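You operate a simulated robot arm through the tools that you are given. There is no shell and no other tool.

Carry out the task below with a simulated two-armed robot. There is one attempt and no reset: what you move stays moved.

TASK
Pump three shots of sauce into the white cup and put it back.
Fine: Stand the cup on the right ring and swing the spout over it; swing it back to the middle before you lift the cup. No drips; the other cups stay empty. Set down upright: what you pick out.

Only the result counts: the job must be done as asked and must still hold three seconds after the hand-in. Knocking over, shifting, dropping, spilling or breaking anything else fails it.

THE ROBOT
Two 7-joint arms with three-finger grippers on one trunk that stands fixed in place. Base frame: the origin is at the foot of the trunk, x ahead of it, y to its left, z up. Readings come in m, rad, newtons and seconds.
The left shoulder is at [0.07, 0.146, 1.187], the right one opposite. With the tool pointing down near the work surface each hand reaches from about 0.26 to 0.68 m from the base axis, measured 20 degrees to its own side. Payload 2.2 kg a hand.
Tool frame (each hand has its own): the origin (TCP) lies between the finger pads and is the grasp point; the fingertips stand 0.028 m ahead of it; z points along the fingers, y is the line along which they close. Largest opening 0.102 m; the body of the gripper starts 0.071 m behind the TCP.
Orientation is that of the tool frame in the base frame, as [roll, pitch, yaw] about the fixed x, y, z axes, in that order (R = Rz(yaw) Ry(pitch) Rx(roll)). With the fingers straight down and closing along the base's y, the tool's x points along the base's -x, its y along +y and its z along -z.

THE INTERFACE
- The arms move only by the tool arm_command. It takes "left_targets", "right_targets" or both (then of equal length, played together; a hand with none holds still); each is a list of rows, each a list of 7 numbers: the turn, a rotation vector about the base's x, y, z in rad, then the shift along the base's x, y, z in m, then the opening in per cent of the stroke, from 0 (shut) to 100 (fully open). In form: [[rx, ry, rz, tx, ty, tz, gripper], ...]. A call has 1 to 20 rows; each row shifts and turns the commanded pose from where the row before left it. Each row takes 0.2 s and may step no farther than 0.05 m and 0.15 rad from the row before; otherwise, or with a gripper value out of range, the whole call is refused. A pose out of reach is approached as far as the arm can. The call stops where the force on the tool passes 40 N (or 10 N more than at its start, if that is more) or the arm is blocked; 0.2 s more then pass. Each finger halts on what it meets, pressing with about 20 N; the grip force reading is that of the motor and also rises with nothing between the fingers. The clock runs only during rows and for 0.2 s after the last one: add rows that do not move to give the fingers time. The reply holds the time, the measured pose of the TCP, the force on the tool along the base axes, the opening and the grip force, in the units named above and with some noise, with the torque about the TCP (base axes, N m) and any sound that the robot's microphone picked up.
- Cameras (640 x 400 px; columns grow to the right, rows downward): "scene" is now at [0.1255, 0.0414, 1.412]; the picture's right is [0.49, -0.87, 0.00], its down [-0.55, -0.31, -0.78] and it looks along [0.68, 0.38, -0.63] (base axes); focal length 246 px, centre (320, 200). "left" rides on the left gripper at [0.072, 0.038, -0.086] in its tool frame; the picture's right is [-0.47, 0.89, 0.00], its down [-0.60, -0.32, -0.73] and it looks along [-0.65, -0.34, 0.68] (tool axes); focal length 256 px, centre (320, 200). "right" rides on the right gripper at [0.069, 0.043, -0.086] in its tool frame; the picture's right is [-0.53, 0.85, 0.00], its down [-0.58, -0.36, -0.73] and it looks along [-0.62, -0.39, 0.68] (tool axes); focal length 256 px, centre (320, 200). There is no depth. A picture from a camera that has moved, and an enlarged one, comes with that camera's place and axes in the base frame and with its lens.
- camera(camera): a new picture of that camera. No time passes.
- raise_lower(by): slides the trunk up (or, below 0, down) by that many m; the arms and the scene camera ride with it, the base frame stays. It gives what a move gives, with no picture.
- aim_head(pan, tilt): turns the head with the scene camera to pan (to the left, within 1.501 rad either way) and tilt (down, from -0.506 to 1.204), counted from straight ahead of the robot. It gives what a move gives.
- zoom(camera, box): a new picture of the part [left, top, right, bottom] of that camera's present view, enlarged. No time passes.
- hand_in(): hands the job in; it is judged then, once.

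Places have to be worked out from the pictures, the camera data and where the tool is seen. Open the grippers and draw the arms clear of the work before you hand the job in, unless the task says otherwise.

The tools are called by a JSON object that holds its "op" and its "data". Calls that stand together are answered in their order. arm_command: Moves the arms, as the interface text tells. Its arguments: {"type":"object","properties":{"left_targets":{"type":"array","items":{"type":"array","items":{"type":"number"}}},"right_targets":{"type":"array","items":{"type":"array","items":{"type":"number"}}}},"required":[]} The other tools are called the same way: raise_lower (by) slides the trunk up or down; aim_head (pan, tilt) turns the head that bears the scene camera; camera (camera) takes a picture; zoom (camera, box) takes an enlarged picture of a part of a camera's view; hand_in () hands the job in.

At the start:

```text
clock: 0.0
left_position: [0.4003, 0.3932, 1.2465]
left_tcp_rot: [-3.141, 0.0, -3.141]
left_ft_force: [-0.3, -0.8, 0.1]
left_torque: [0.01, -0.04, 0.0]
left_grip_width: 0.1021
left_finger_force: 0.0
right_position: [0.4749, 0.0449, 1.1871]
right_tcp_rot: [3.141, 0.001, 3.142]
right_ft_force: [0.1, -1.0, 0.1]
right_torque: [0.0, 0.01, 0.02]
right_grip_width: 0.1021
right_finger_force: 0.0
trunk travel left (down, up): [-0.725, 0.215]
head pan, tilt: [0.51, 0.679]
```

scene: 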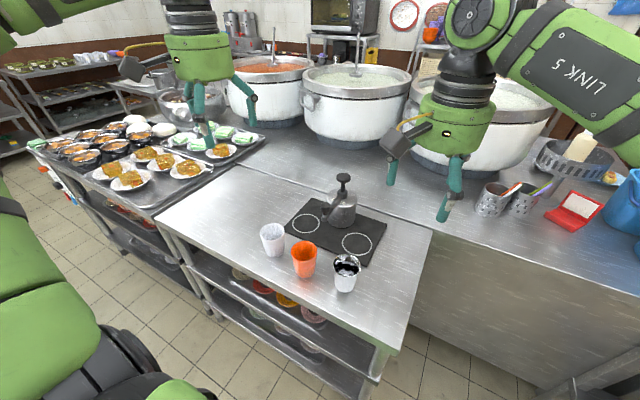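
right: 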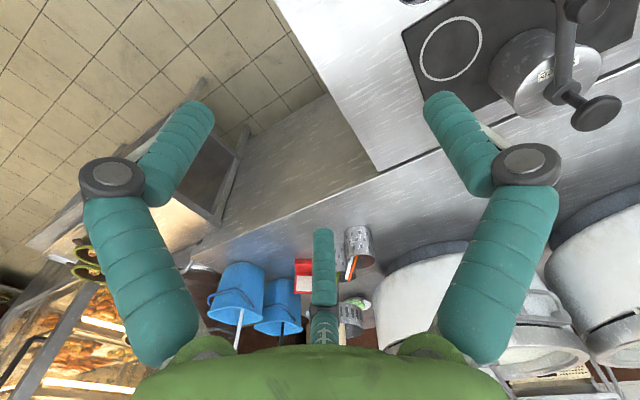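
left: 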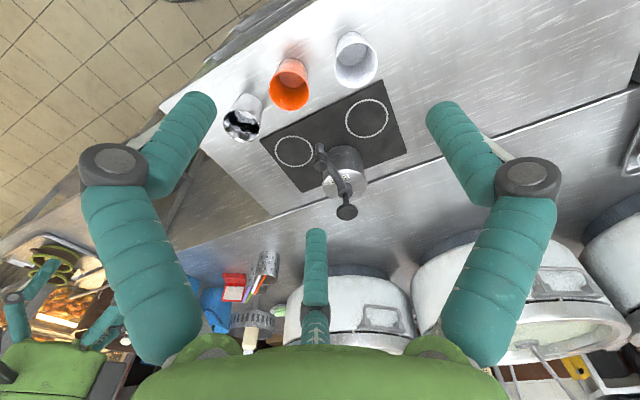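

The pictures show three cups (white, orange, chrome) on the steel table with the dispenser on a black mat with two rings. I zoom in to get details.

{"op": "zoom", "data": {"camera": "scene", "box": [240, 160, 400, 300]}}

{"op": "zoom", "data": {"camera": "left", "box": [200, 10, 440, 230]}}

{"op": "zoom", "data": {"camera": "right", "box": [400, 0, 640, 150]}}

```text
2.86 times, centred on (320, 230) of scene
camera zoom: at [0.1255, 0.0414, 1.412], right [0.49, -0.87, 0.0], down [-0.55, -0.31, -0.78], along [0.68, 0.38, -0.63], focal length 702 px, centre (320, 114)
```

zoom: 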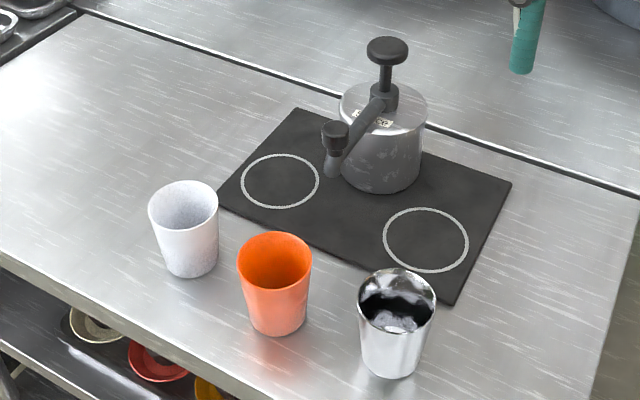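

```text
1.82 times, centred on (320, 120) of left
camera zoom: at [0.3296, 0.4315, 1.3326], right [0.47, 0.89, 0.0], down [0.6, -0.32, 0.73], along [0.65, -0.34, -0.68], focal length 465 px, centre (320, 346)
```

zoom: 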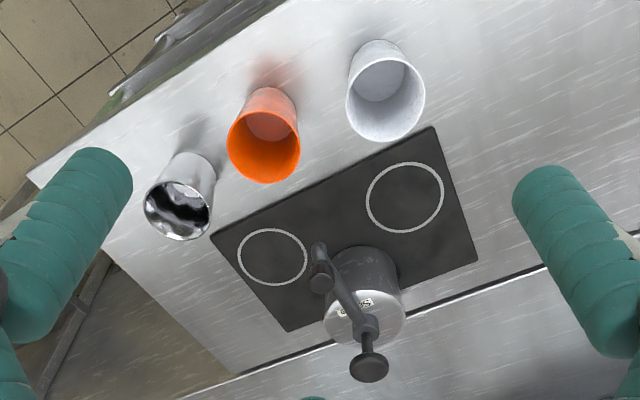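

```text
2.67 times, centred on (520, 75) of right
camera zoom: at [0.4057, 0.0893, 1.2731], right [0.54, 0.84, 0.0], down [0.58, -0.37, 0.73], along [0.62, -0.39, -0.68], focal length 683 px, centre (-213, 533)
```

zoom: 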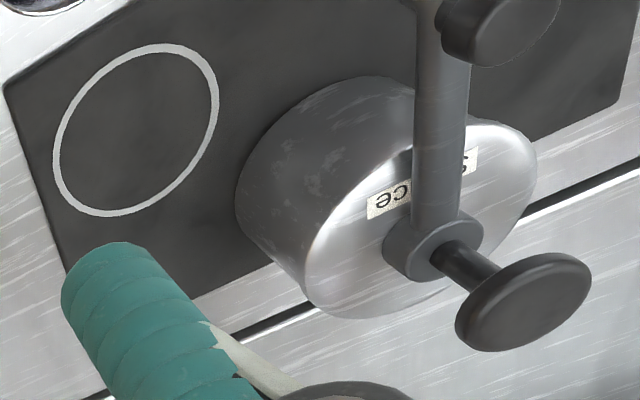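

Triangulating gives mat/table z≈0.81, right ring ≈(0.64,0.19), left ring ≈(0.64,0.385), pump knob ≈(0.73,0.29,0.98), white cup rim ≈(0.498,0.413,0.88). I zoom closer on the pump and cups for shape.

{"op": "zoom", "data": {"camera": "scene", "box": [310, 165, 370, 235]}}

{"op": "zoom", "data": {"camera": "left", "box": [300, 130, 390, 225]}}

{"op": "zoom", "data": {"camera": "scene", "box": [250, 210, 370, 300]}}

```text
5.71 times, centred on (340, 200) of scene
camera zoom: at [0.1255, 0.0414, 1.412], right [0.49, -0.87, 0.0], down [-0.55, -0.31, -0.78], along [0.68, 0.38, -0.63], focal length 1403 px, centre (206, 200)
```

zoom: 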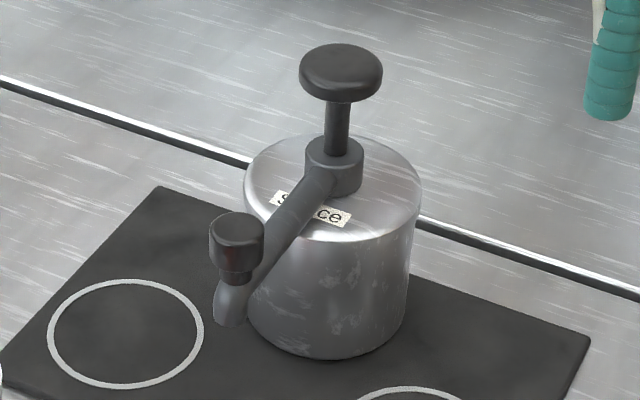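

```text
4.21 times, centred on (345, 178) of left
camera zoom: at [0.3296, 0.4315, 1.3326], right [0.47, 0.89, 0.0], down [0.6, -0.32, 0.73], along [0.65, -0.34, -0.68], focal length 1078 px, centre (215, 295)
```

zoom: 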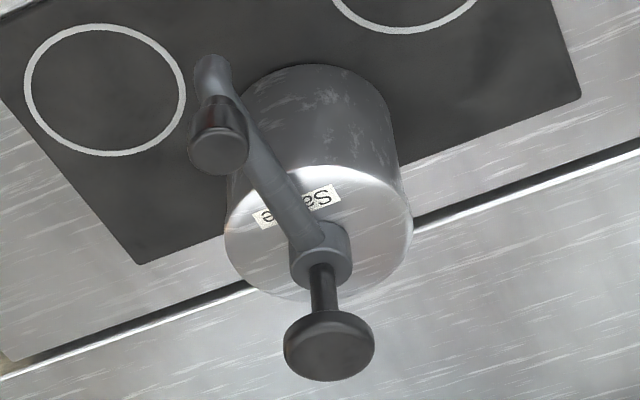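

```text
4.44 times, centred on (310, 255) of scene
camera zoom: at [0.1255, 0.0414, 1.412], right [0.49, -0.87, 0.0], down [-0.55, -0.31, -0.78], along [0.68, 0.38, -0.63], focal length 1091 px, centre (364, -44)
```

zoom: 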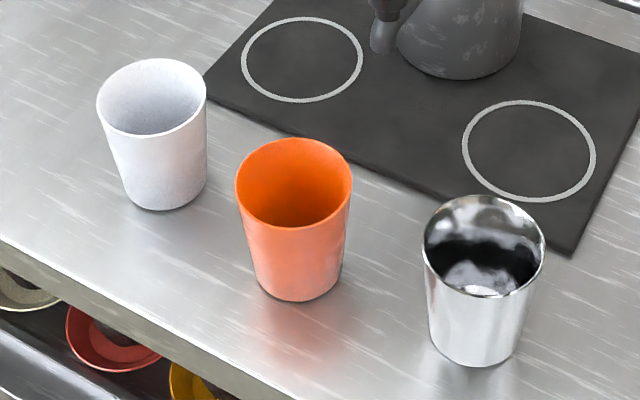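

The spout carries a small grip knob on its end at ≈(0.60,0.29,0.96), with the nozzle tip at about z≈0.90; the press knob is at ≈(0.727,0.289,0.98). I lower the trunk 0.15 m for reach and for a second viewpoint.

{"op": "raise_lower", "data": {"by": -0.15}}

{"op": "camera", "data": {"camera": "scene"}}

{"op": "camera", "data": {"camera": "left"}}

{"op": "camera", "data": {"camera": "right"}}

```text
clock: 1.8
left_position: [0.3996, 0.3929, 1.0954]
left_tcp_rot: [3.141, 0.001, 3.141]
left_ft_force: [0.4, 0.2, -0.2]
left_torque: [0.02, 0.01, 0.03]
left_grip_width: 0.102
left_finger_force: 0.0
right_position: [0.4743, 0.0457, 1.0381]
right_tcp_rot: [-3.141, 0.0, 3.138]
right_ft_force: [0.3, -0.2, 0.9]
right_torque: [-0.01, 0.03, -0.01]
right_grip_width: 0.1019
right_finger_force: 0.0
trunk travel left (down, up): [-0.575, 0.365]
head pan, tilt: [0.51, 0.679]
```

```text
taken
camera scene: at [0.1253, 0.0413, 1.2621], right [0.49, -0.87, 0.0], down [-0.55, -0.31, -0.78], along [0.68, 0.38, -0.63], focal length 246 px, centre (320, 200)
```

scene: 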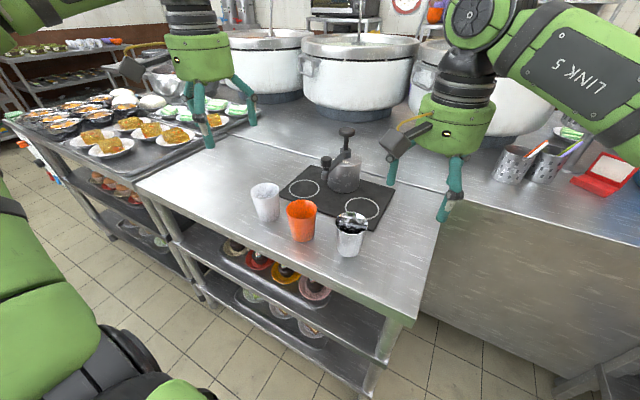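

```text
taken
camera left: at [0.3294, 0.4314, 1.1827], right [0.47, 0.89, 0.0], down [0.6, -0.32, 0.73], along [0.65, -0.34, -0.68], focal length 256 px, centre (320, 200)
```

left: 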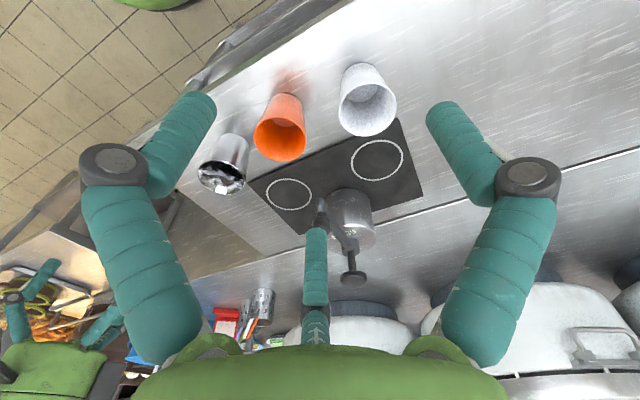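

```text
taken
camera right: at [0.4055, 0.0893, 1.1233], right [0.54, 0.84, 0.0], down [0.58, -0.37, 0.73], along [0.62, -0.39, -0.68], focal length 256 px, centre (320, 200)
```

right: 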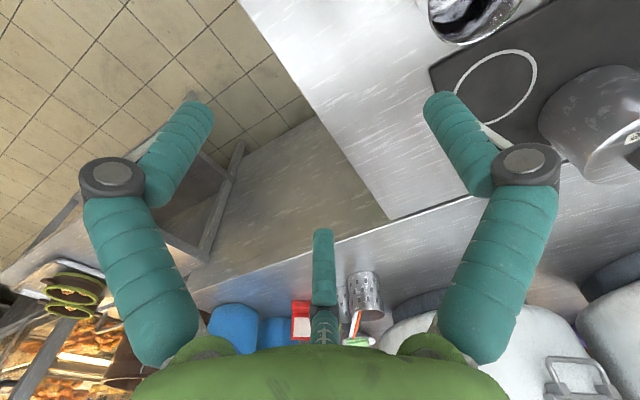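

The gripper's picture looks like it may have three fingers, so I zoom on the grippers and the pump from this height.

{"op": "zoom", "data": {"camera": "scene", "box": [360, 60, 500, 230]}}

{"op": "zoom", "data": {"camera": "scene", "box": [110, 0, 270, 160]}}

{"op": "zoom", "data": {"camera": "scene", "box": [240, 110, 400, 270]}}

```text
2.35 times, centred on (430, 145) of scene
camera zoom: at [0.1253, 0.0413, 1.2621], right [0.49, -0.87, 0.0], down [-0.55, -0.31, -0.78], along [0.68, 0.38, -0.63], focal length 578 px, centre (61, 329)
```

zoom: 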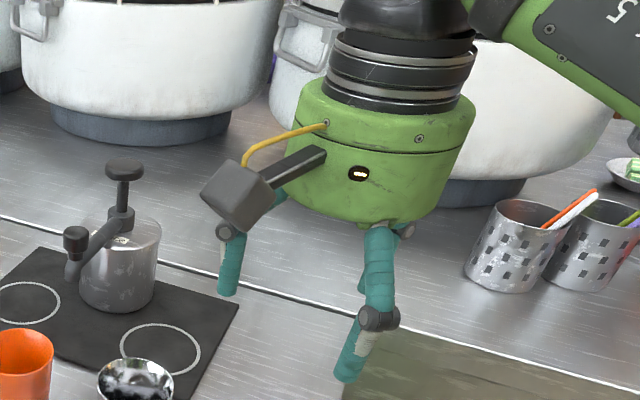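

```text
2.50 times, centred on (190, 80) of scene
camera zoom: at [0.1253, 0.0413, 1.2621], right [0.49, -0.87, 0.0], down [-0.55, -0.31, -0.78], along [0.68, 0.38, -0.63], focal length 614 px, centre (645, 500)
```

zoom: 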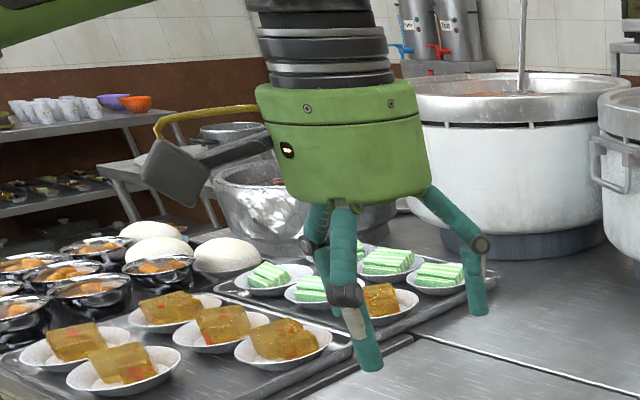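

```text
2.50 times, centred on (320, 190) of scene
camera zoom: at [0.1253, 0.0413, 1.2621], right [0.49, -0.87, 0.0], down [-0.55, -0.31, -0.78], along [0.68, 0.38, -0.63], focal length 614 px, centre (320, 225)
```

zoom: 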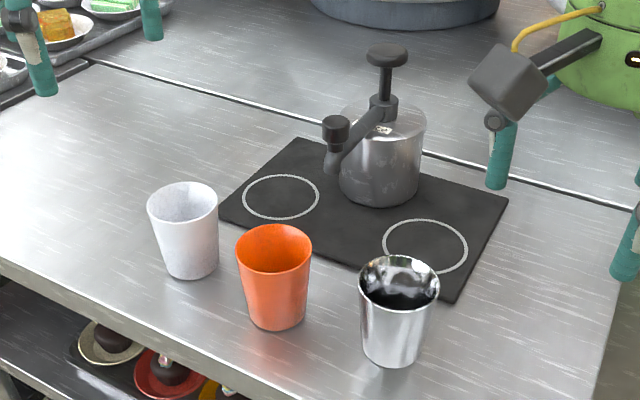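

The visible skin has three fingers though the interface says two along y. I close the left gripper halfway in the air to see how it really moves.

{"op": "arm_command", "data": {"left_targets": [[0, 0, 0, 0, 0, 0, 20], [0, 0, 0, 0, 0, 0, 20], [0, 0, 0, 0, 0, 0, 20]]}}

{"op": "camera", "data": {"camera": "left"}}

{"op": "zoom", "data": {"camera": "scene", "box": [110, 0, 270, 160]}}

```text
clock: 2.5
left_position: [0.4004, 0.3934, 1.096]
left_tcp_rot: [3.141, 0.0, -3.141]
left_ft_force: [0.0, -0.4, -0.5]
left_torque: [0.0, -0.04, 0.03]
left_grip_width: 0.0205
left_finger_force: 0.1
right_position: [0.4746, 0.0447, 1.0375]
right_tcp_rot: [3.141, 0.001, 3.139]
right_ft_force: [-0.7, 0.2, 0.4]
right_torque: [0.01, -0.04, -0.01]
right_grip_width: 0.102
right_finger_force: 0.2
trunk travel left (down, up): [-0.575, 0.365]
head pan, tilt: [0.51, 0.679]
```

```text
taken
camera left: at [0.3296, 0.4315, 1.1825], right [0.47, 0.89, 0.0], down [0.6, -0.32, 0.73], along [0.65, -0.34, -0.68], focal length 256 px, centre (320, 200)
```

left: 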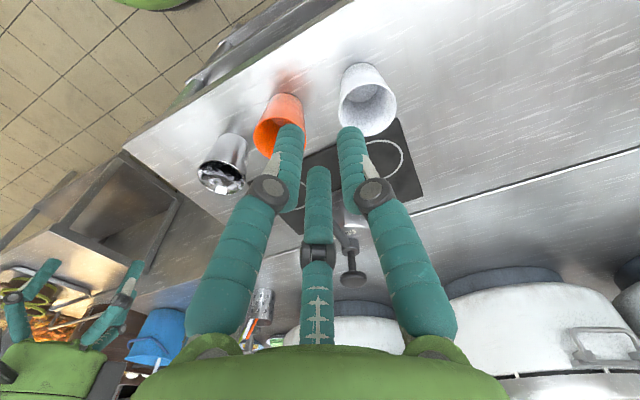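

```text
2.50 times, centred on (190, 80) of scene
camera zoom: at [0.1255, 0.0414, 1.262], right [0.49, -0.87, 0.0], down [-0.55, -0.31, -0.78], along [0.68, 0.38, -0.63], focal length 614 px, centre (645, 500)
```

zoom: 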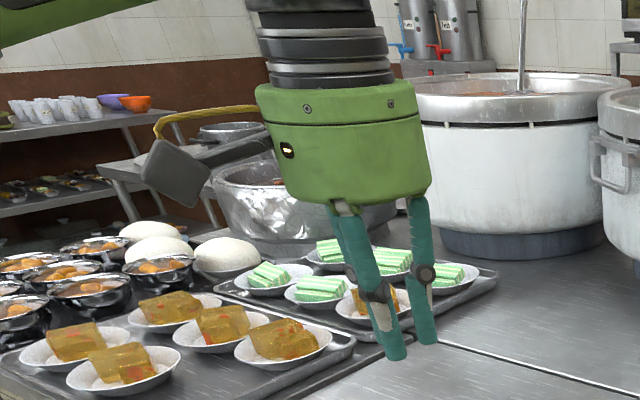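

The three visual fingers close centrically around the TCP, with tips consistent with the given geometry. I reopen the gripper and take strong zooms for precise positions.

{"op": "arm_command", "data": {"left_targets": [[0, 0, 0, 0, 0, 0, 100], [0, 0, 0, 0, 0, 0, 100], [0, 0, 0, 0, 0, 0, 100]]}}

{"op": "zoom", "data": {"camera": "scene", "box": [240, 170, 320, 220]}}

{"op": "zoom", "data": {"camera": "scene", "box": [305, 120, 385, 170]}}

{"op": "zoom", "data": {"camera": "scene", "box": [280, 160, 400, 235]}}

{"op": "zoom", "data": {"camera": "left", "box": [320, 50, 416, 110]}}

{"op": "zoom", "data": {"camera": "left", "box": [230, 120, 430, 290]}}

```text
clock: 3.4
left_position: [0.4006, 0.3936, 1.0963]
left_tcp_rot: [3.142, 0.0, 3.141]
left_ft_force: [-0.1, -0.4, -0.9]
left_torque: [0.02, 0.02, -0.01]
left_grip_width: 0.1016
left_finger_force: 0.0
right_position: [0.4745, 0.0455, 1.0378]
right_tcp_rot: [3.14, -0.002, 3.14]
right_ft_force: [0.6, -0.1, 0.6]
right_torque: [0.0, 0.01, 0.0]
right_grip_width: 0.1021
right_finger_force: 0.1
trunk travel left (down, up): [-0.575, 0.365]
head pan, tilt: [0.51, 0.679]
```

```text
8.00 times, centred on (280, 195) of scene
camera zoom: at [0.1254, 0.0414, 1.262], right [0.49, -0.87, 0.0], down [-0.55, -0.31, -0.78], along [0.68, 0.38, -0.63], focal length 1964 px, centre (640, 240)
```

zoom: 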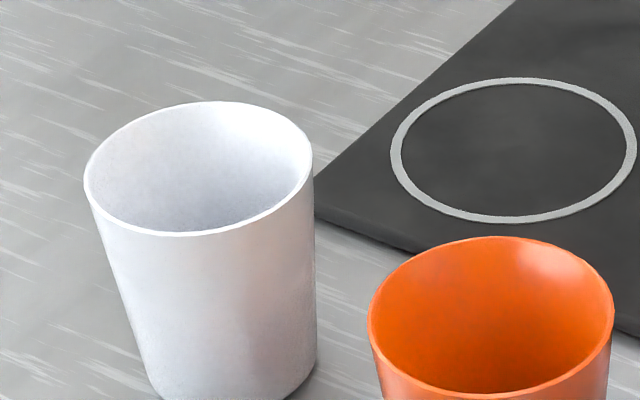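

```text
8.00 times, centred on (345, 145) of scene
camera zoom: at [0.1254, 0.0414, 1.262], right [0.49, -0.87, 0.0], down [-0.55, -0.31, -0.78], along [0.68, 0.38, -0.63], focal length 1964 px, centre (120, 640)
```

zoom: 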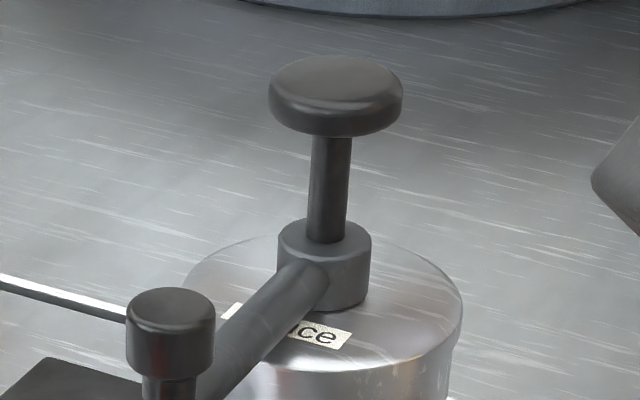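

```text
5.33 times, centred on (340, 198) of scene
camera zoom: at [0.1254, 0.0414, 1.262], right [0.49, -0.87, 0.0], down [-0.55, -0.31, -0.78], along [0.68, 0.38, -0.63], focal length 1310 px, centre (213, 213)
```

zoom: 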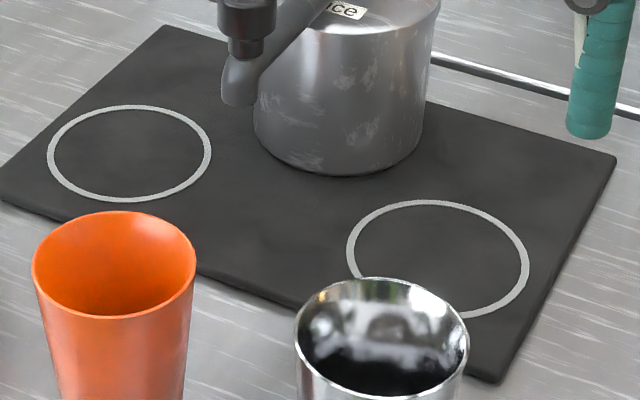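

```text
6.67 times, centred on (368, 80) of left
camera zoom: at [0.3295, 0.4315, 1.1826], right [0.47, 0.89, 0.0], down [0.6, -0.32, 0.73], along [0.65, -0.34, -0.68], focal length 1707 px, centre (0, 1000)
```

zoom: 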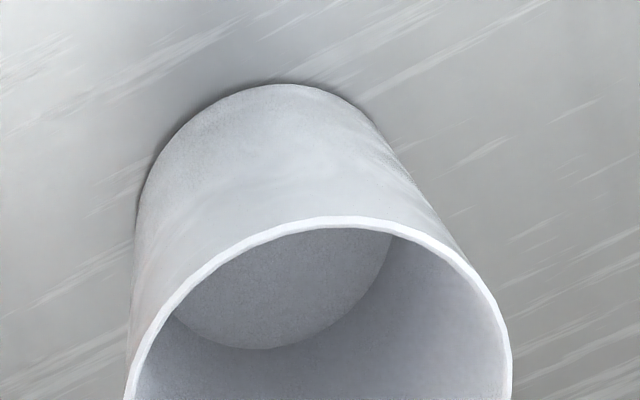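

```text
2.35 times, centred on (330, 205) of left
camera zoom: at [0.3295, 0.4315, 1.1826], right [0.47, 0.89, 0.0], down [0.6, -0.32, 0.73], along [0.65, -0.34, -0.68], focal length 602 px, centre (296, 188)
```

zoom: 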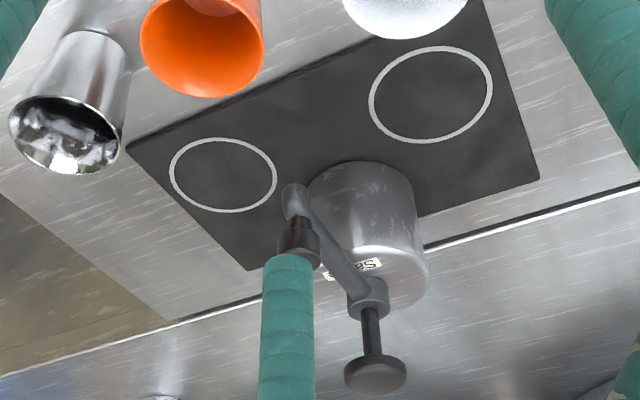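

White cup rim centre works out at ≈(0.4956,0.4107,0.884), diameter ≈0.073; right ring ≈(0.638,0.194), mat z≈0.81; pump axis ≈(0.72,0.29). I park the right hand farther right and bring the left hand over the white cup.

{"op": "arm_command", "data": {"left_targets": [[0, 0, 0, 0.0238, 0.0043, -0.0115, 100], [0, 0, 0, 0.0238, 0.0043, -0.0115, 100], [0, 0, 0, 0.0238, 0.0043, -0.0115, 100], [0, 0, 0, 0.0236, 0.0042, -0.0115, 100], [0, 0, 0, 0, 0, 0, 100]], "right_targets": [[0, 0, 0, 0, -0.035, 0.01, 100], [0, 0, 0, 0, -0.035, 0.01, 100], [0, 0, 0, 0, -0.035, 0.01, 100], [0, 0, 0, 0, -0.035, 0.01, 100], [0, 0, 0, 0, 0, 0, 100]]}}

{"op": "camera", "data": {"camera": "left"}}

{"op": "camera", "data": {"camera": "scene"}}

```text
clock: 4.5
left_position: [0.495, 0.4106, 1.0496]
left_tcp_rot: [-3.138, 0.003, -3.14]
left_ft_force: [-0.1, 0.1, 0.0]
left_torque: [0.01, -0.01, 0.02]
left_grip_width: 0.102
left_finger_force: 0.0
right_position: [0.4739, -0.0931, 1.0778]
right_tcp_rot: [3.142, 0.003, 3.14]
right_ft_force: [1.3, -0.1, 0.4]
right_torque: [-0.06, 0.0, -0.01]
right_grip_width: 0.102
right_finger_force: 0.1
trunk travel left (down, up): [-0.575, 0.365]
head pan, tilt: [0.51, 0.679]
```

```text
taken
camera left: at [0.4243, 0.4492, 1.1363], right [0.47, 0.89, 0.0], down [0.6, -0.32, 0.73], along [0.65, -0.34, -0.68], focal length 256 px, centre (320, 200)
```

left: 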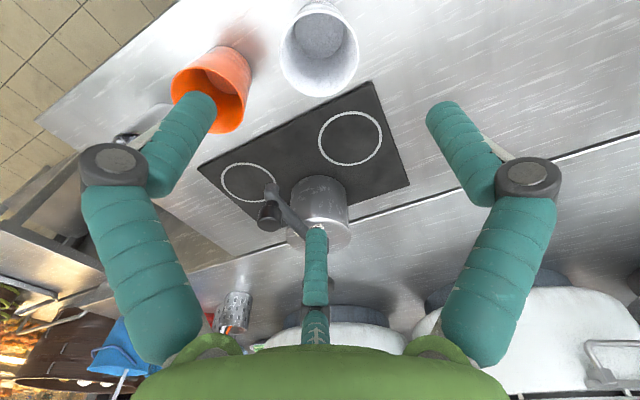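

```text
taken
camera scene: at [0.1248, 0.0424, 1.2621], right [0.49, -0.87, 0.0], down [-0.55, -0.31, -0.78], along [0.68, 0.38, -0.63], focal length 246 px, centre (320, 200)
```

scene: 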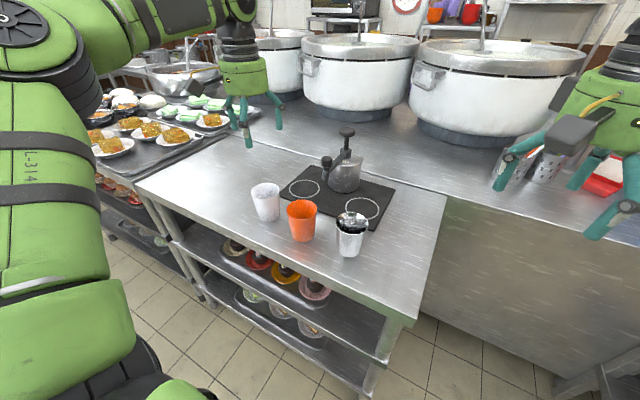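

Projection of the rim in the left camera agrees with (0.4946,0.4106), right under the hand. I descend to just above the rim and check.

{"op": "arm_command", "data": {"left_targets": [[0, 0, 0, 0, 0, -0.03, 100], [0, 0, 0, 0, 0, -0.03, 100], [0, 0, 0, 0, 0, -0.03, 100], [0, 0, 0, 0, 0, -0.03, 100], [0, 0, 0, 0, 0, 0, 100]]}}

{"op": "camera", "data": {"camera": "left"}}

{"op": "zoom", "data": {"camera": "scene", "box": [200, 100, 360, 260]}}

```text
clock: 5.8
left_position: [0.4962, 0.4098, 0.9306]
left_tcp_rot: [-3.141, -0.001, 3.142]
left_ft_force: [0.1, -0.8, 1.1]
left_torque: [0.03, -0.01, -0.01]
left_grip_width: 0.1019
left_finger_force: 0.0
right_position: [0.4747, -0.0943, 1.078]
right_tcp_rot: [3.141, 0.002, 3.141]
right_ft_force: [0.0, -0.2, 0.2]
right_torque: [0.02, 0.01, -0.02]
right_grip_width: 0.1018
right_finger_force: 0.0
trunk travel left (down, up): [-0.575, 0.365]
head pan, tilt: [0.51, 0.679]
```

```text
taken
camera left: at [0.4242, 0.4479, 1.0167], right [0.47, 0.89, 0.0], down [0.6, -0.32, 0.73], along [0.65, -0.34, -0.68], focal length 256 px, centre (320, 200)
```

left: 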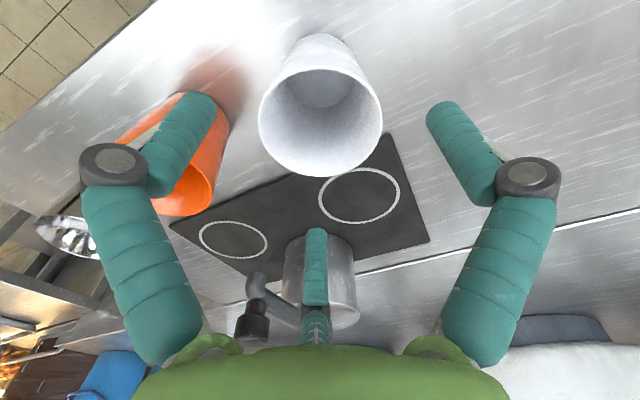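

```text
2.50 times, centred on (280, 180) of scene
camera zoom: at [0.1251, 0.0409, 1.2621], right [0.49, -0.87, 0.0], down [-0.55, -0.31, -0.78], along [0.68, 0.38, -0.63], focal length 614 px, centre (420, 250)
```

zoom: 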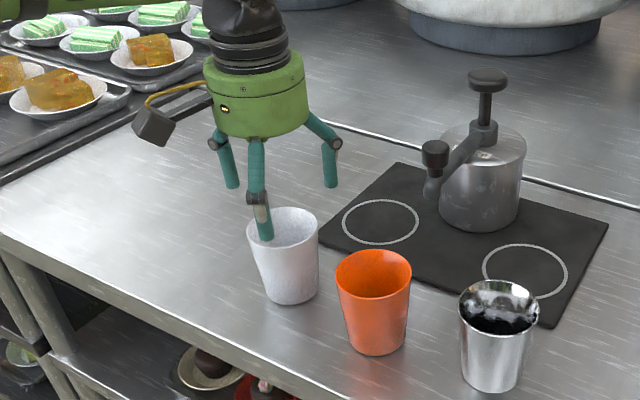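

The fingers straddle the rim with margin. I descend to grasp height (TCP z≈0.862) and then close gently.

{"op": "arm_command", "data": {"left_targets": [[0, 0, 0, 0, 0, -0.023, 100], [0, 0, 0, 0, 0, -0.023, 100], [0, 0, 0, 0, 0, -0.022, 100], [0, 0, 0, 0, 0, 0, 100]]}}

{"op": "camera", "data": {"camera": "left"}}

{"op": "zoom", "data": {"camera": "scene", "box": [200, 120, 360, 260]}}

```text
clock: 6.8
left_position: [0.4956, 0.4106, 0.8628]
left_tcp_rot: [-3.141, 0.0, -3.141]
left_ft_force: [-0.7, 0.3, -0.6]
left_torque: [0.0, -0.02, 0.02]
left_grip_width: 0.1019
left_finger_force: 0.0
right_position: [0.4735, -0.0953, 1.0781]
right_tcp_rot: [-3.14, 0.003, 3.14]
right_ft_force: [-0.4, 0.0, -0.3]
right_torque: [-0.04, 0.01, 0.01]
right_grip_width: 0.1022
right_finger_force: 0.0
trunk travel left (down, up): [-0.575, 0.365]
head pan, tilt: [0.51, 0.679]
```

```text
taken
camera left: at [0.4247, 0.4482, 0.9487], right [0.47, 0.89, 0.0], down [0.6, -0.32, 0.73], along [0.65, -0.34, -0.68], focal length 256 px, centre (320, 200)
```

left: 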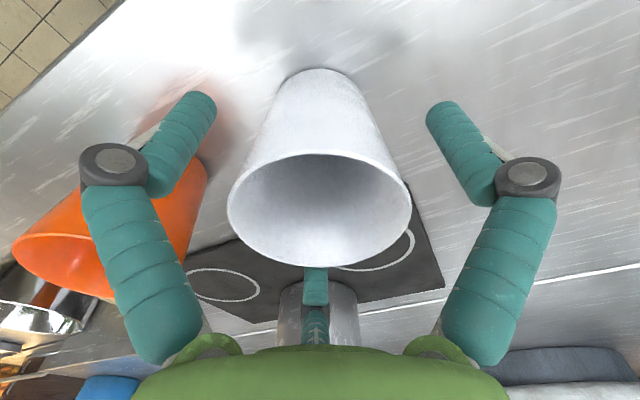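

```text
2.86 times, centred on (280, 190) of scene
camera zoom: at [0.1252, 0.0412, 1.2621], right [0.49, -0.87, 0.0], down [-0.55, -0.31, -0.78], along [0.68, 0.38, -0.63], focal length 702 px, centre (434, 229)
```

zoom: 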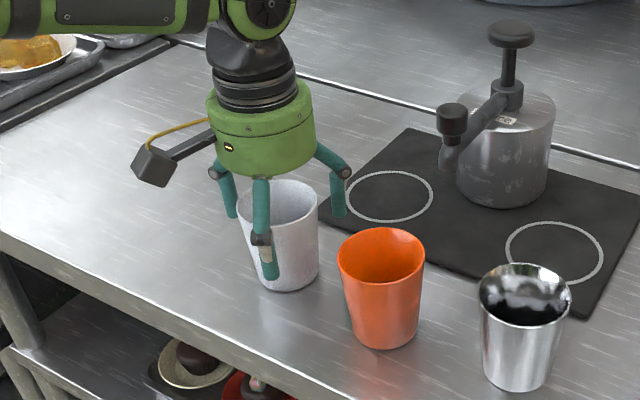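

The cup sits centred between the fingers. I close on it and hold for a moment.

{"op": "arm_command", "data": {"left_targets": [[0, 0, 0, 0, 0, 0, 85], [0, 0, 0, 0, 0, 0, 75], [0, 0, 0, 0, 0, 0, 65], [0, 0, 0, 0, 0, 0, 60], [0, 0, 0, 0, 0, 0, 60]]}}

{"op": "camera", "data": {"camera": "left"}}

```text
clock: 8.0
left_position: [0.495, 0.4096, 0.8629]
left_tcp_rot: [-3.141, 0.0, -3.141]
left_ft_force: [-0.6, -0.1, -0.7]
left_torque: [0.03, 0.0, -0.02]
left_grip_width: 0.0681
left_finger_force: 19.6
right_position: [0.4743, -0.0938, 1.0768]
right_tcp_rot: [3.141, 0.001, 3.141]
right_ft_force: [0.3, 0.3, 0.6]
right_torque: [-0.02, 0.0, 0.0]
right_grip_width: 0.1023
right_finger_force: 0.1
trunk travel left (down, up): [-0.575, 0.365]
head pan, tilt: [0.51, 0.679]
```

```text
taken
camera left: at [0.425, 0.4484, 0.9488], right [0.47, 0.89, 0.0], down [0.6, -0.32, 0.73], along [0.65, -0.34, -0.68], focal length 256 px, centre (320, 200)
```

left: 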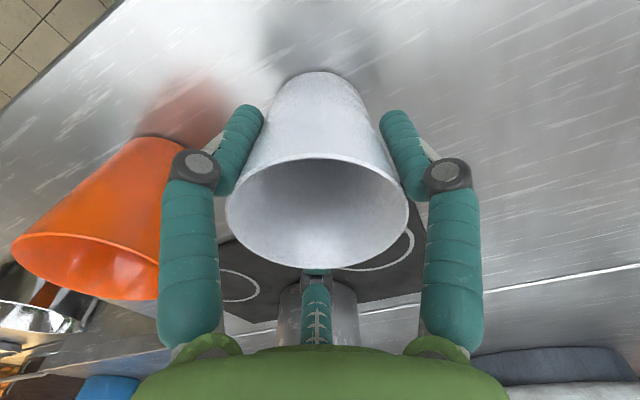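

Gripped (width 0.068, 19.6 N). I lift the cup 0.12 m straight up.

{"op": "arm_command", "data": {"left_targets": [[0, 0, 0, 0, 0, 0.01, 60], [0, 0, 0, 0, 0, 0.02, 60], [0, 0, 0, 0, 0, 0.03, 60], [0, 0, 0, 0, 0, 0.03, 60], [0, 0, 0, 0, 0, 0.02, 60], [0, 0, 0, 0, 0, 0.01, 60], [0, 0, 0, 0, 0, 0, 60]]}}

{"op": "zoom", "data": {"camera": "scene", "box": [200, 80, 400, 280]}}

```text
clock: 9.6
left_position: [0.4955, 0.411, 0.9826]
left_tcp_rot: [3.142, 0.0, -3.141]
left_ft_force: [0.2, 0.3, -0.1]
left_torque: [-0.01, 0.01, 0.0]
left_grip_width: 0.0689
left_finger_force: 20.1
right_position: [0.4739, -0.0952, 1.0769]
right_tcp_rot: [3.14, 0.0, 3.139]
right_ft_force: [0.5, -0.3, 0.0]
right_torque: [0.02, -0.01, 0.01]
right_grip_width: 0.1021
right_finger_force: 0.0
trunk travel left (down, up): [-0.575, 0.365]
head pan, tilt: [0.51, 0.679]
```

```text
2.00 times, centred on (300, 180) of scene
camera zoom: at [0.1256, 0.0415, 1.262], right [0.49, -0.87, 0.0], down [-0.55, -0.31, -0.78], along [0.68, 0.38, -0.63], focal length 491 px, centre (360, 240)
```

zoom: 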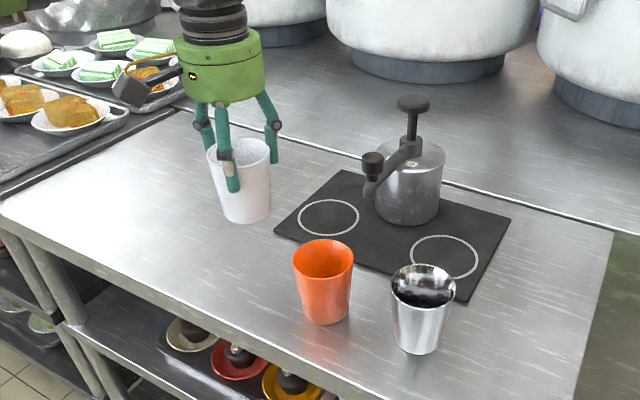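

Cup hangs upright. I carry it along x≈0.495 over the other cups (bottom ≈0.92, above their rims ≈0.884), to y≈0.194, staying in front of the spout.

{"op": "arm_command", "data": {"left_targets": [[0, 0, 0, 0, -0.0166, 0, 60], [0, 0, 0, 0, -0.03, 0, 60], [0, 0, 0, 0, -0.04, 0, 60], [0, 0, 0, 0, -0.04, 0, 60], [0, 0, 0, 0, -0.04, 0, 60], [0, 0, 0, 0, -0.03, 0, 60], [0, 0, 0, 0, -0.02, 0, 60], [0, 0, 0, 0, 0, 0, 60]]}}

{"op": "camera", "data": {"camera": "scene"}}

{"op": "camera", "data": {"camera": "left"}}

```text
clock: 11.3
left_position: [0.496, 0.1937, 0.9822]
left_tcp_rot: [-3.141, 0.0, -3.141]
left_ft_force: [-0.4, -0.6, -0.5]
left_torque: [0.02, 0.0, -0.01]
left_grip_width: 0.0686
left_finger_force: 19.7
right_position: [0.4752, -0.0947, 1.0772]
right_tcp_rot: [3.141, 0.0, 3.14]
right_ft_force: [0.0, -0.4, 0.3]
right_torque: [-0.01, -0.01, 0.03]
right_grip_width: 0.1019
right_finger_force: 0.0
trunk travel left (down, up): [-0.575, 0.365]
head pan, tilt: [0.51, 0.679]
```

```text
taken
camera scene: at [0.1252, 0.0414, 1.2621], right [0.49, -0.87, 0.0], down [-0.55, -0.31, -0.78], along [0.68, 0.38, -0.63], focal length 246 px, centre (320, 200)
```

scene: 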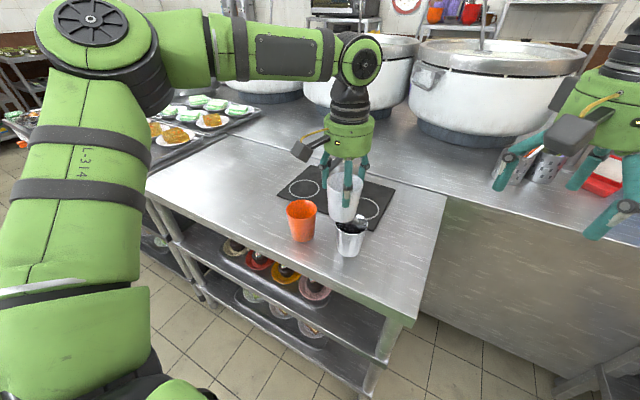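

```text
taken
camera left: at [0.4237, 0.2318, 1.0692], right [0.47, 0.89, 0.0], down [0.6, -0.32, 0.73], along [0.65, -0.34, -0.68], focal length 256 px, centre (320, 200)
```

left: 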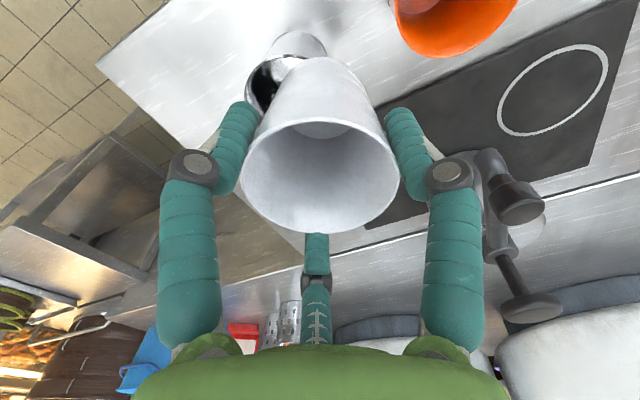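

Clear so far. I move the cup forward to above the right ring (x≈0.638).

{"op": "arm_command", "data": {"left_targets": [[0, 0, 0, 0.02, 0, 0, 60], [0, 0, 0, 0.035, 0, 0, 60], [0, 0, 0, 0.037, 0, 0, 60], [0, 0, 0, 0.03, 0, 0, 60], [0, 0, 0, 0.02, 0, 0, 60], [0, 0, 0, 0, 0, 0, 60]]}}

{"op": "camera", "data": {"camera": "scene"}}

{"op": "zoom", "data": {"camera": "scene", "box": [270, 80, 430, 240]}}

{"op": "camera", "data": {"camera": "left"}}

{"op": "camera", "data": {"camera": "right"}}

```text
clock: 12.8
left_position: [0.5652, 0.2301, 0.9687]
left_tcp_rot: [-3.142, 0.002, 3.141]
left_ft_force: [0.0, 0.3, 0.7]
left_torque: [0.02, -0.01, -0.02]
left_grip_width: 0.0689
left_finger_force: 20.1
left hand out of reach, approached as far as the arm can: row 2, 3, 4, 5
right_position: [0.4737, -0.0947, 1.0768]
right_tcp_rot: [3.141, 0.001, -3.141]
right_ft_force: [-0.3, 0.8, -0.5]
right_torque: [0.01, 0.0, 0.02]
right_grip_width: 0.1021
right_finger_force: 0.1
trunk travel left (down, up): [-0.575, 0.365]
head pan, tilt: [0.51, 0.679]
```

```text
taken
camera scene: at [0.1254, 0.0413, 1.262], right [0.49, -0.87, 0.0], down [-0.55, -0.31, -0.78], along [0.68, 0.38, -0.63], focal length 246 px, centre (320, 200)
```

scene: 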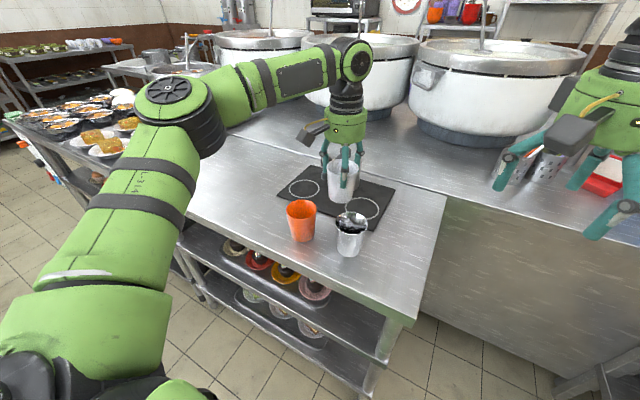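

```text
2.50 times, centred on (350, 160) of scene
camera zoom: at [0.1254, 0.0413, 1.262], right [0.49, -0.87, 0.0], down [-0.55, -0.31, -0.78], along [0.68, 0.38, -0.63], focal length 614 px, centre (245, 300)
```

zoom: 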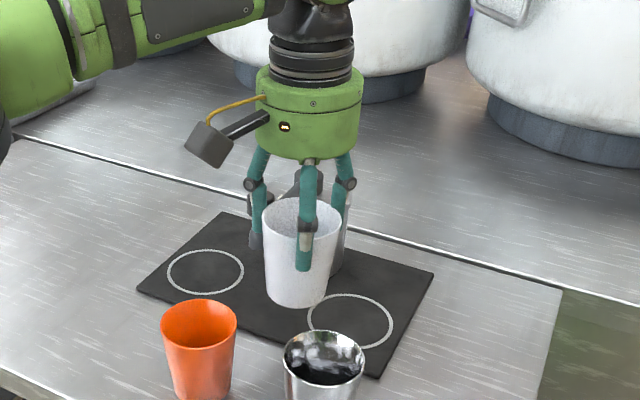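

```text
taken
camera left: at [0.4936, 0.2685, 1.0558], right [0.46, 0.89, 0.0], down [0.6, -0.32, 0.73], along [0.65, -0.34, -0.68], focal length 256 px, centre (320, 200)
```

left: 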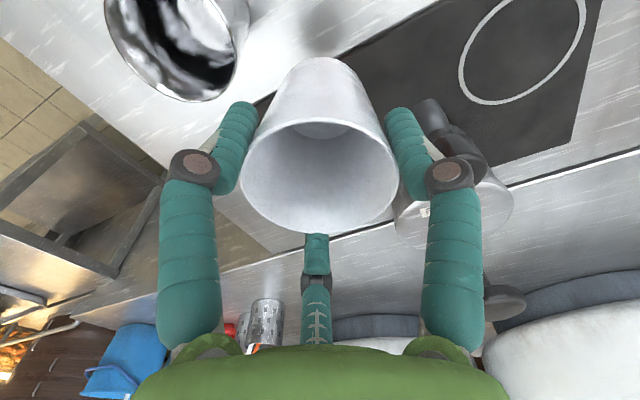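

```text
taken
camera right: at [0.4053, -0.0508, 1.1633], right [0.54, 0.84, 0.0], down [0.58, -0.37, 0.73], along [0.62, -0.39, -0.68], focal length 256 px, centre (320, 200)
```

right: 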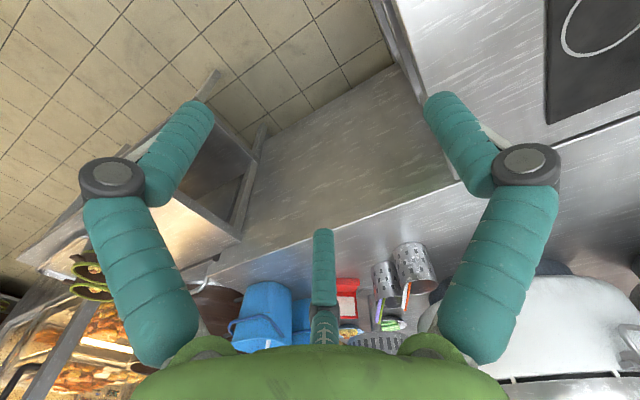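

The pose was out of reach and the arm settled at (0.565,0.230,0.969), close to but not touching the spout. I back off in −x, and read how the commanded pose behaves.

{"op": "arm_command", "data": {"left_targets": [[0, 0, 0, -0.03, 0, 0, 60], [0, 0, 0, -0.03, 0, 0, 60], [0, 0, 0, 0, 0, 0, 60]]}}

```text
clock: 13.6
left_position: [0.5057, 0.2288, 0.969]
left_tcp_rot: [-3.141, 0.0, 3.14]
left_ft_force: [-0.3, -1.0, -0.5]
left_torque: [-0.03, 0.05, -0.03]
left_grip_width: 0.069
left_finger_force: 20.0
right_position: [0.4748, -0.0951, 1.076]
right_tcp_rot: [3.141, -0.002, 3.14]
right_ft_force: [1.1, 0.1, -0.4]
right_torque: [-0.01, 0.01, 0.05]
right_grip_width: 0.102
right_finger_force: 0.1
trunk travel left (down, up): [-0.575, 0.365]
head pan, tilt: [0.51, 0.679]
```

The commanded pose follows the reached pose, good. The quoted reach was for the starting trunk height, so I raise the trunk back by 0.15 m; this also lifts the cup well above everything.

{"op": "raise_lower", "data": {"by": 0.15}}

```text
clock: 15.3
left_position: [0.5036, 0.2304, 1.118]
left_tcp_rot: [3.141, 0.0, 3.141]
left_ft_force: [0.2, 1.1, -0.9]
left_torque: [-0.02, 0.03, -0.03]
left_grip_width: 0.0688
left_finger_force: 19.8
right_position: [0.4748, -0.0938, 1.227]
right_tcp_rot: [3.141, 0.001, 3.14]
right_ft_force: [-0.2, -0.2, 0.3]
right_torque: [-0.01, 0.0, -0.01]
right_grip_width: 0.1022
right_finger_force: 0.1
trunk travel left (down, up): [-0.725, 0.215]
head pan, tilt: [0.51, 0.679]
```

Now I bring the cup to y≈0.194 and down to z≈1.0 (bottom ≈0.94), before going forward.

{"op": "arm_command", "data": {"left_targets": [[0, 0, 0, 0, -0.018, -0.02, 60], [0, 0, 0, 0, -0.018, -0.03, 60], [0, 0, 0, 0, 0, -0.03, 60], [0, 0, 0, 0, 0, -0.028, 60], [0, 0, 0, 0, 0, -0.01, 60], [0, 0, 0, 0, 0, 0, 60]]}}

{"op": "arm_command", "data": {"left_targets": [[0, 0, 0, 0.02, 0, 0, 60], [0, 0, 0, 0.02, 0, 0, 60], [0, 0, 0, 0, 0, 0, 60]]}}

```text
clock: 16.7
left_position: [0.5035, 0.195, 1.0014]
left_tcp_rot: [-3.14, 0.0, -3.141]
left_ft_force: [0.5, -0.3, -0.1]
left_torque: [0.01, -0.01, -0.02]
left_grip_width: 0.0686
left_finger_force: 20.1
right_position: [0.4742, -0.0959, 1.2273]
right_tcp_rot: [-3.141, 0.002, 3.139]
right_ft_force: [-0.1, -0.3, 0.7]
right_torque: [0.03, -0.02, 0.02]
right_grip_width: 0.1022
right_finger_force: 0.1
trunk travel left (down, up): [-0.725, 0.215]
head pan, tilt: [0.51, 0.679]
```

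```text
clock: 17.5
left_position: [0.5378, 0.1958, 1.0023]
left_tcp_rot: [-3.14, 0.003, 3.141]
left_ft_force: [0.2, 0.5, -0.4]
left_torque: [-0.01, -0.01, -0.03]
left_grip_width: 0.0687
left_finger_force: 19.8
left hand out of reach, approached as far as the arm can: row 2
right_position: [0.474, -0.0949, 1.228]
right_tcp_rot: [3.141, 0.002, 3.139]
right_ft_force: [0.6, -0.4, -0.6]
right_torque: [0.0, -0.01, 0.03]
right_grip_width: 0.1021
right_finger_force: 0.0
trunk travel left (down, up): [-0.725, 0.215]
head pan, tilt: [0.51, 0.679]
```

Reach stops again near x≈0.54 although the elbow is visibly bent, so it looks like a joint limit tied to orientation. I look at the arm, then try a yaw turn in place.

{"op": "camera", "data": {"camera": "scene"}}

{"op": "arm_command", "data": {"left_targets": [[0, 0, 0.1, 0, 0, 0, 60], [0, 0, 0.1, 0, 0, 0, 60], [0, 0, 0.1, 0, 0, 0, 60], [0, 0, 0, 0, 0, 0, 60]]}}

{"op": "arm_command", "data": {"left_targets": [[0, 0, 0, 0.02, 0, 0, 60], [0, 0, 0, 0, 0, 0, 60]]}}

```text
taken
camera scene: at [0.1246, 0.0412, 1.4121], right [0.49, -0.87, 0.0], down [-0.55, -0.31, -0.78], along [0.68, 0.38, -0.63], focal length 246 px, centre (320, 200)
```

scene: 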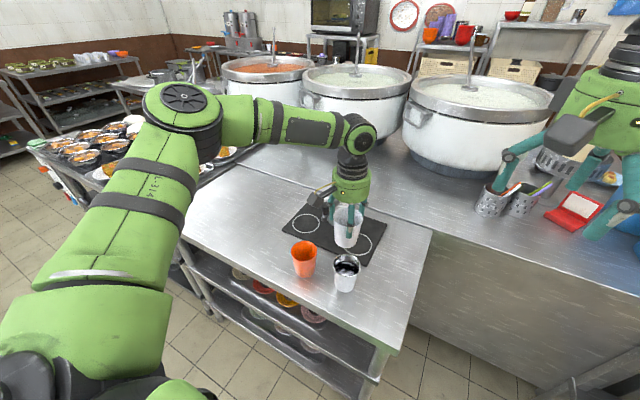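

```text
clock: 18.5
left_position: [0.5393, 0.1968, 1.0028]
left_tcp_rot: [-3.141, 0.0, -2.839]
left_ft_force: [-0.1, -0.3, -0.7]
left_torque: [0.01, 0.01, 0.03]
left_grip_width: 0.0686
left_finger_force: 20.1
right_position: [0.4739, -0.0947, 1.2259]
right_tcp_rot: [-3.141, -0.001, 3.139]
right_ft_force: [1.2, -1.3, 0.2]
right_torque: [0.01, -0.01, 0.02]
right_grip_width: 0.1017
right_finger_force: 0.0
trunk travel left (down, up): [-0.725, 0.215]
head pan, tilt: [0.51, 0.679]
```

```text
clock: 19.1
left_position: [0.5464, 0.2055, 1.0064]
left_tcp_rot: [-3.14, 0.0, -2.842]
left_ft_force: [0.5, 0.7, -0.9]
left_torque: [0.03, 0.03, -0.02]
left_grip_width: 0.0688
left_finger_force: 19.6
left hand out of reach, approached as far as the arm can: row 1
right_position: [0.4754, -0.0955, 1.2273]
right_tcp_rot: [3.141, 0.0, 3.14]
right_ft_force: [0.7, -0.6, -0.9]
right_torque: [-0.02, 0.0, -0.01]
right_grip_width: 0.102
right_finger_force: 0.0
trunk travel left (down, up): [-0.725, 0.215]
head pan, tilt: [0.51, 0.679]
```

Yaw makes no difference, so the limit is probably wrist bend; reach is quoted for a hand low relative to the shoulder. I raise the trunk 0.15 m more so that the hand works lower relative to the shoulder.

{"op": "raise_lower", "data": {"by": 0.15}}

{"op": "arm_command", "data": {"left_targets": [[0, 0, -0.1, -0.01, -0.005, -0.03, 60], [0, 0, -0.1, -0.006, -0.005, -0.03, 60], [0, 0, -0.1, 0, 0, -0.03, 60], [0, 0, 0, 0, 0, -0.03, 60], [0, 0, 0, 0, 0, -0.03, 60], [0, 0, 0, 0, 0, -0.005, 60], [0, 0, 0, 0, 0, 0, 60]]}}

```text
clock: 20.9
left_position: [0.5459, 0.2044, 1.1562]
left_tcp_rot: [-3.14, 0.002, -2.841]
left_ft_force: [-0.1, -0.1, 0.0]
left_torque: [-0.01, 0.03, 0.01]
left_grip_width: 0.0688
left_finger_force: 20.3
right_position: [0.4756, -0.0941, 1.3776]
right_tcp_rot: [-3.141, 0.0, 3.139]
right_ft_force: [0.9, -0.6, -0.7]
right_torque: [0.05, -0.01, 0.0]
right_grip_width: 0.1018
right_finger_force: 0.1
trunk travel left (down, up): [-0.875, 0.065]
head pan, tilt: [0.51, 0.679]
```

```text
clock: 22.4
left_position: [0.491, 0.2253, 1.0339]
left_tcp_rot: [-3.138, 0.004, -3.141]
left_ft_force: [-0.2, 0.4, -0.7]
left_torque: [0.01, 0.0, -0.01]
left_grip_width: 0.0687
left_finger_force: 19.8
left hand out of reach, approached as far as the arm can: row 2, 3, 4, 5, 6
right_position: [0.4745, -0.095, 1.377]
right_tcp_rot: [3.141, 0.0, 3.14]
right_ft_force: [0.2, 0.0, -0.3]
right_torque: [0.0, -0.01, 0.01]
right_grip_width: 0.102
right_finger_force: 0.0
trunk travel left (down, up): [-0.875, 0.065]
head pan, tilt: [0.51, 0.679]
```

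Reach got shorter when the hand is lower relative to the shoulder. I raise the hand well clear and probe outward on the arm's own side to see how the limit behaves.

{"op": "arm_command", "data": {"left_targets": [[0, 0, 0, -0.02, 0.01, 0.03, 60], [0, 0, 0, 0, 0.01, 0.04, 60], [0, 0, 0, 0, 0.02, 0.04, 60], [0, 0, 0, 0, 0.02, 0.03, 60], [0, 0, 0, 0, 0.02, 0.03, 60], [0, 0, 0, 0, 0, 0, 60]]}}

{"op": "arm_command", "data": {"left_targets": [[0, 0, 0, 0.02, 0, 0, 60], [0, 0, 0, 0.02, 0, 0, 60], [0, 0, 0, 0.02, 0, 0, 60], [0, 0, 0, 0.02, 0, 0, 60], [0, 0, 0, 0.02, 0, 0, 60], [0, 0, 0, 0, 0, 0, 60]]}}

{"op": "camera", "data": {"camera": "scene"}}

```text
clock: 23.9
left_position: [0.4704, 0.308, 1.203]
left_tcp_rot: [-3.141, 0.001, -3.142]
left_ft_force: [-1.4, -0.2, -0.4]
left_torque: [0.0, 0.03, -0.02]
left_grip_width: 0.0685
left_finger_force: 20.2
right_position: [0.4749, -0.0951, 1.3776]
right_tcp_rot: [3.141, -0.001, 3.14]
right_ft_force: [-0.1, -0.5, -1.1]
right_torque: [0.03, 0.01, -0.01]
right_grip_width: 0.1021
right_finger_force: 0.1
trunk travel left (down, up): [-0.875, 0.065]
head pan, tilt: [0.51, 0.679]
```

```text
clock: 25.2
left_position: [0.5692, 0.3075, 1.2031]
left_tcp_rot: [-3.14, 0.002, -3.14]
left_ft_force: [0.1, -0.9, -0.3]
left_torque: [-0.01, 0.04, -0.03]
left_grip_width: 0.0689
left_finger_force: 20.2
right_position: [0.4744, -0.0945, 1.3776]
right_tcp_rot: [-3.14, 0.003, 3.14]
right_ft_force: [-0.2, 0.2, -0.2]
right_torque: [0.01, 0.01, 0.02]
right_grip_width: 0.1022
right_finger_force: 0.2
trunk travel left (down, up): [-0.875, 0.065]
head pan, tilt: [0.51, 0.679]
```

```text
taken
camera scene: at [0.1251, 0.0416, 1.5621], right [0.49, -0.87, 0.0], down [-0.55, -0.31, -0.78], along [0.68, 0.38, -0.63], focal length 246 px, centre (320, 200)
```

scene: 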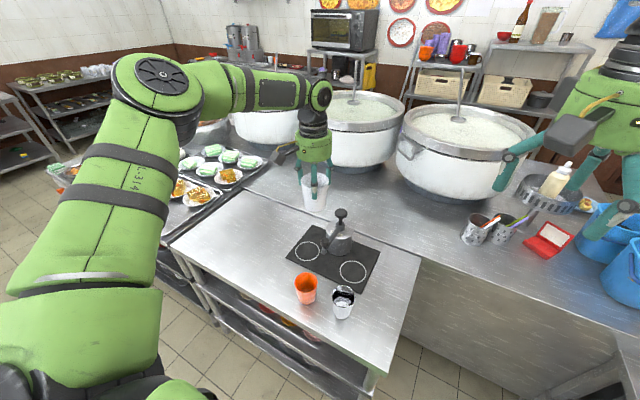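

Here on the left side reach is better ((0.569,0.308) fine). I probe further forward to x≈0.64 and then inward in −y, high above everything.

{"op": "arm_command", "data": {"left_targets": [[0, 0, 0, 0.02, 0, 0, 60], [0, 0, 0, 0.02, 0, 0, 60], [0, 0, 0, 0.02, 0, 0, 60], [0, 0, 0, 0.01, 0, 0, 60], [0, 0, 0, 0, 0, 0, 60]]}}

{"op": "arm_command", "data": {"left_targets": [[0, 0, 0, 0, -0.02, 0, 60], [0, 0, 0, 0, -0.02, 0, 60], [0, 0, 0, 0, -0.02, 0, 60], [0, 0, 0, 0, 0, 0, 60]]}}

```text
clock: 26.4
left_position: [0.5969, 0.3099, 1.204]
left_tcp_rot: [-3.138, 0.003, -3.141]
left_ft_force: [-0.6, 0.6, -0.1]
left_torque: [0.0, 0.01, -0.02]
left_grip_width: 0.0688
left_finger_force: 19.9
left hand out of reach, approached as far as the arm can: row 2, 3, 4
right_position: [0.4747, -0.0946, 1.3776]
right_tcp_rot: [-3.141, -0.001, 3.14]
right_ft_force: [0.7, 0.0, 0.2]
right_torque: [0.0, -0.01, 0.02]
right_grip_width: 0.1019
right_finger_force: 0.1
trunk travel left (down, up): [-0.875, 0.065]
head pan, tilt: [0.51, 0.679]
```

```text
clock: 27.4
left_position: [0.5809, 0.2549, 1.2049]
left_tcp_rot: [-3.139, 0.003, -3.141]
left_ft_force: [-0.2, -0.7, -0.2]
left_torque: [-0.01, 0.03, -0.01]
left_grip_width: 0.0688
left_finger_force: 20.5
left hand out of reach, approached as far as the arm can: row 1, 2, 3
right_position: [0.4743, -0.0946, 1.377]
right_tcp_rot: [-3.141, 0.0, 3.139]
right_ft_force: [1.2, 0.6, 0.3]
right_torque: [0.0, 0.0, 0.0]
right_grip_width: 0.102
right_finger_force: 0.0
trunk travel left (down, up): [-0.875, 0.065]
head pan, tilt: [0.51, 0.679]
```

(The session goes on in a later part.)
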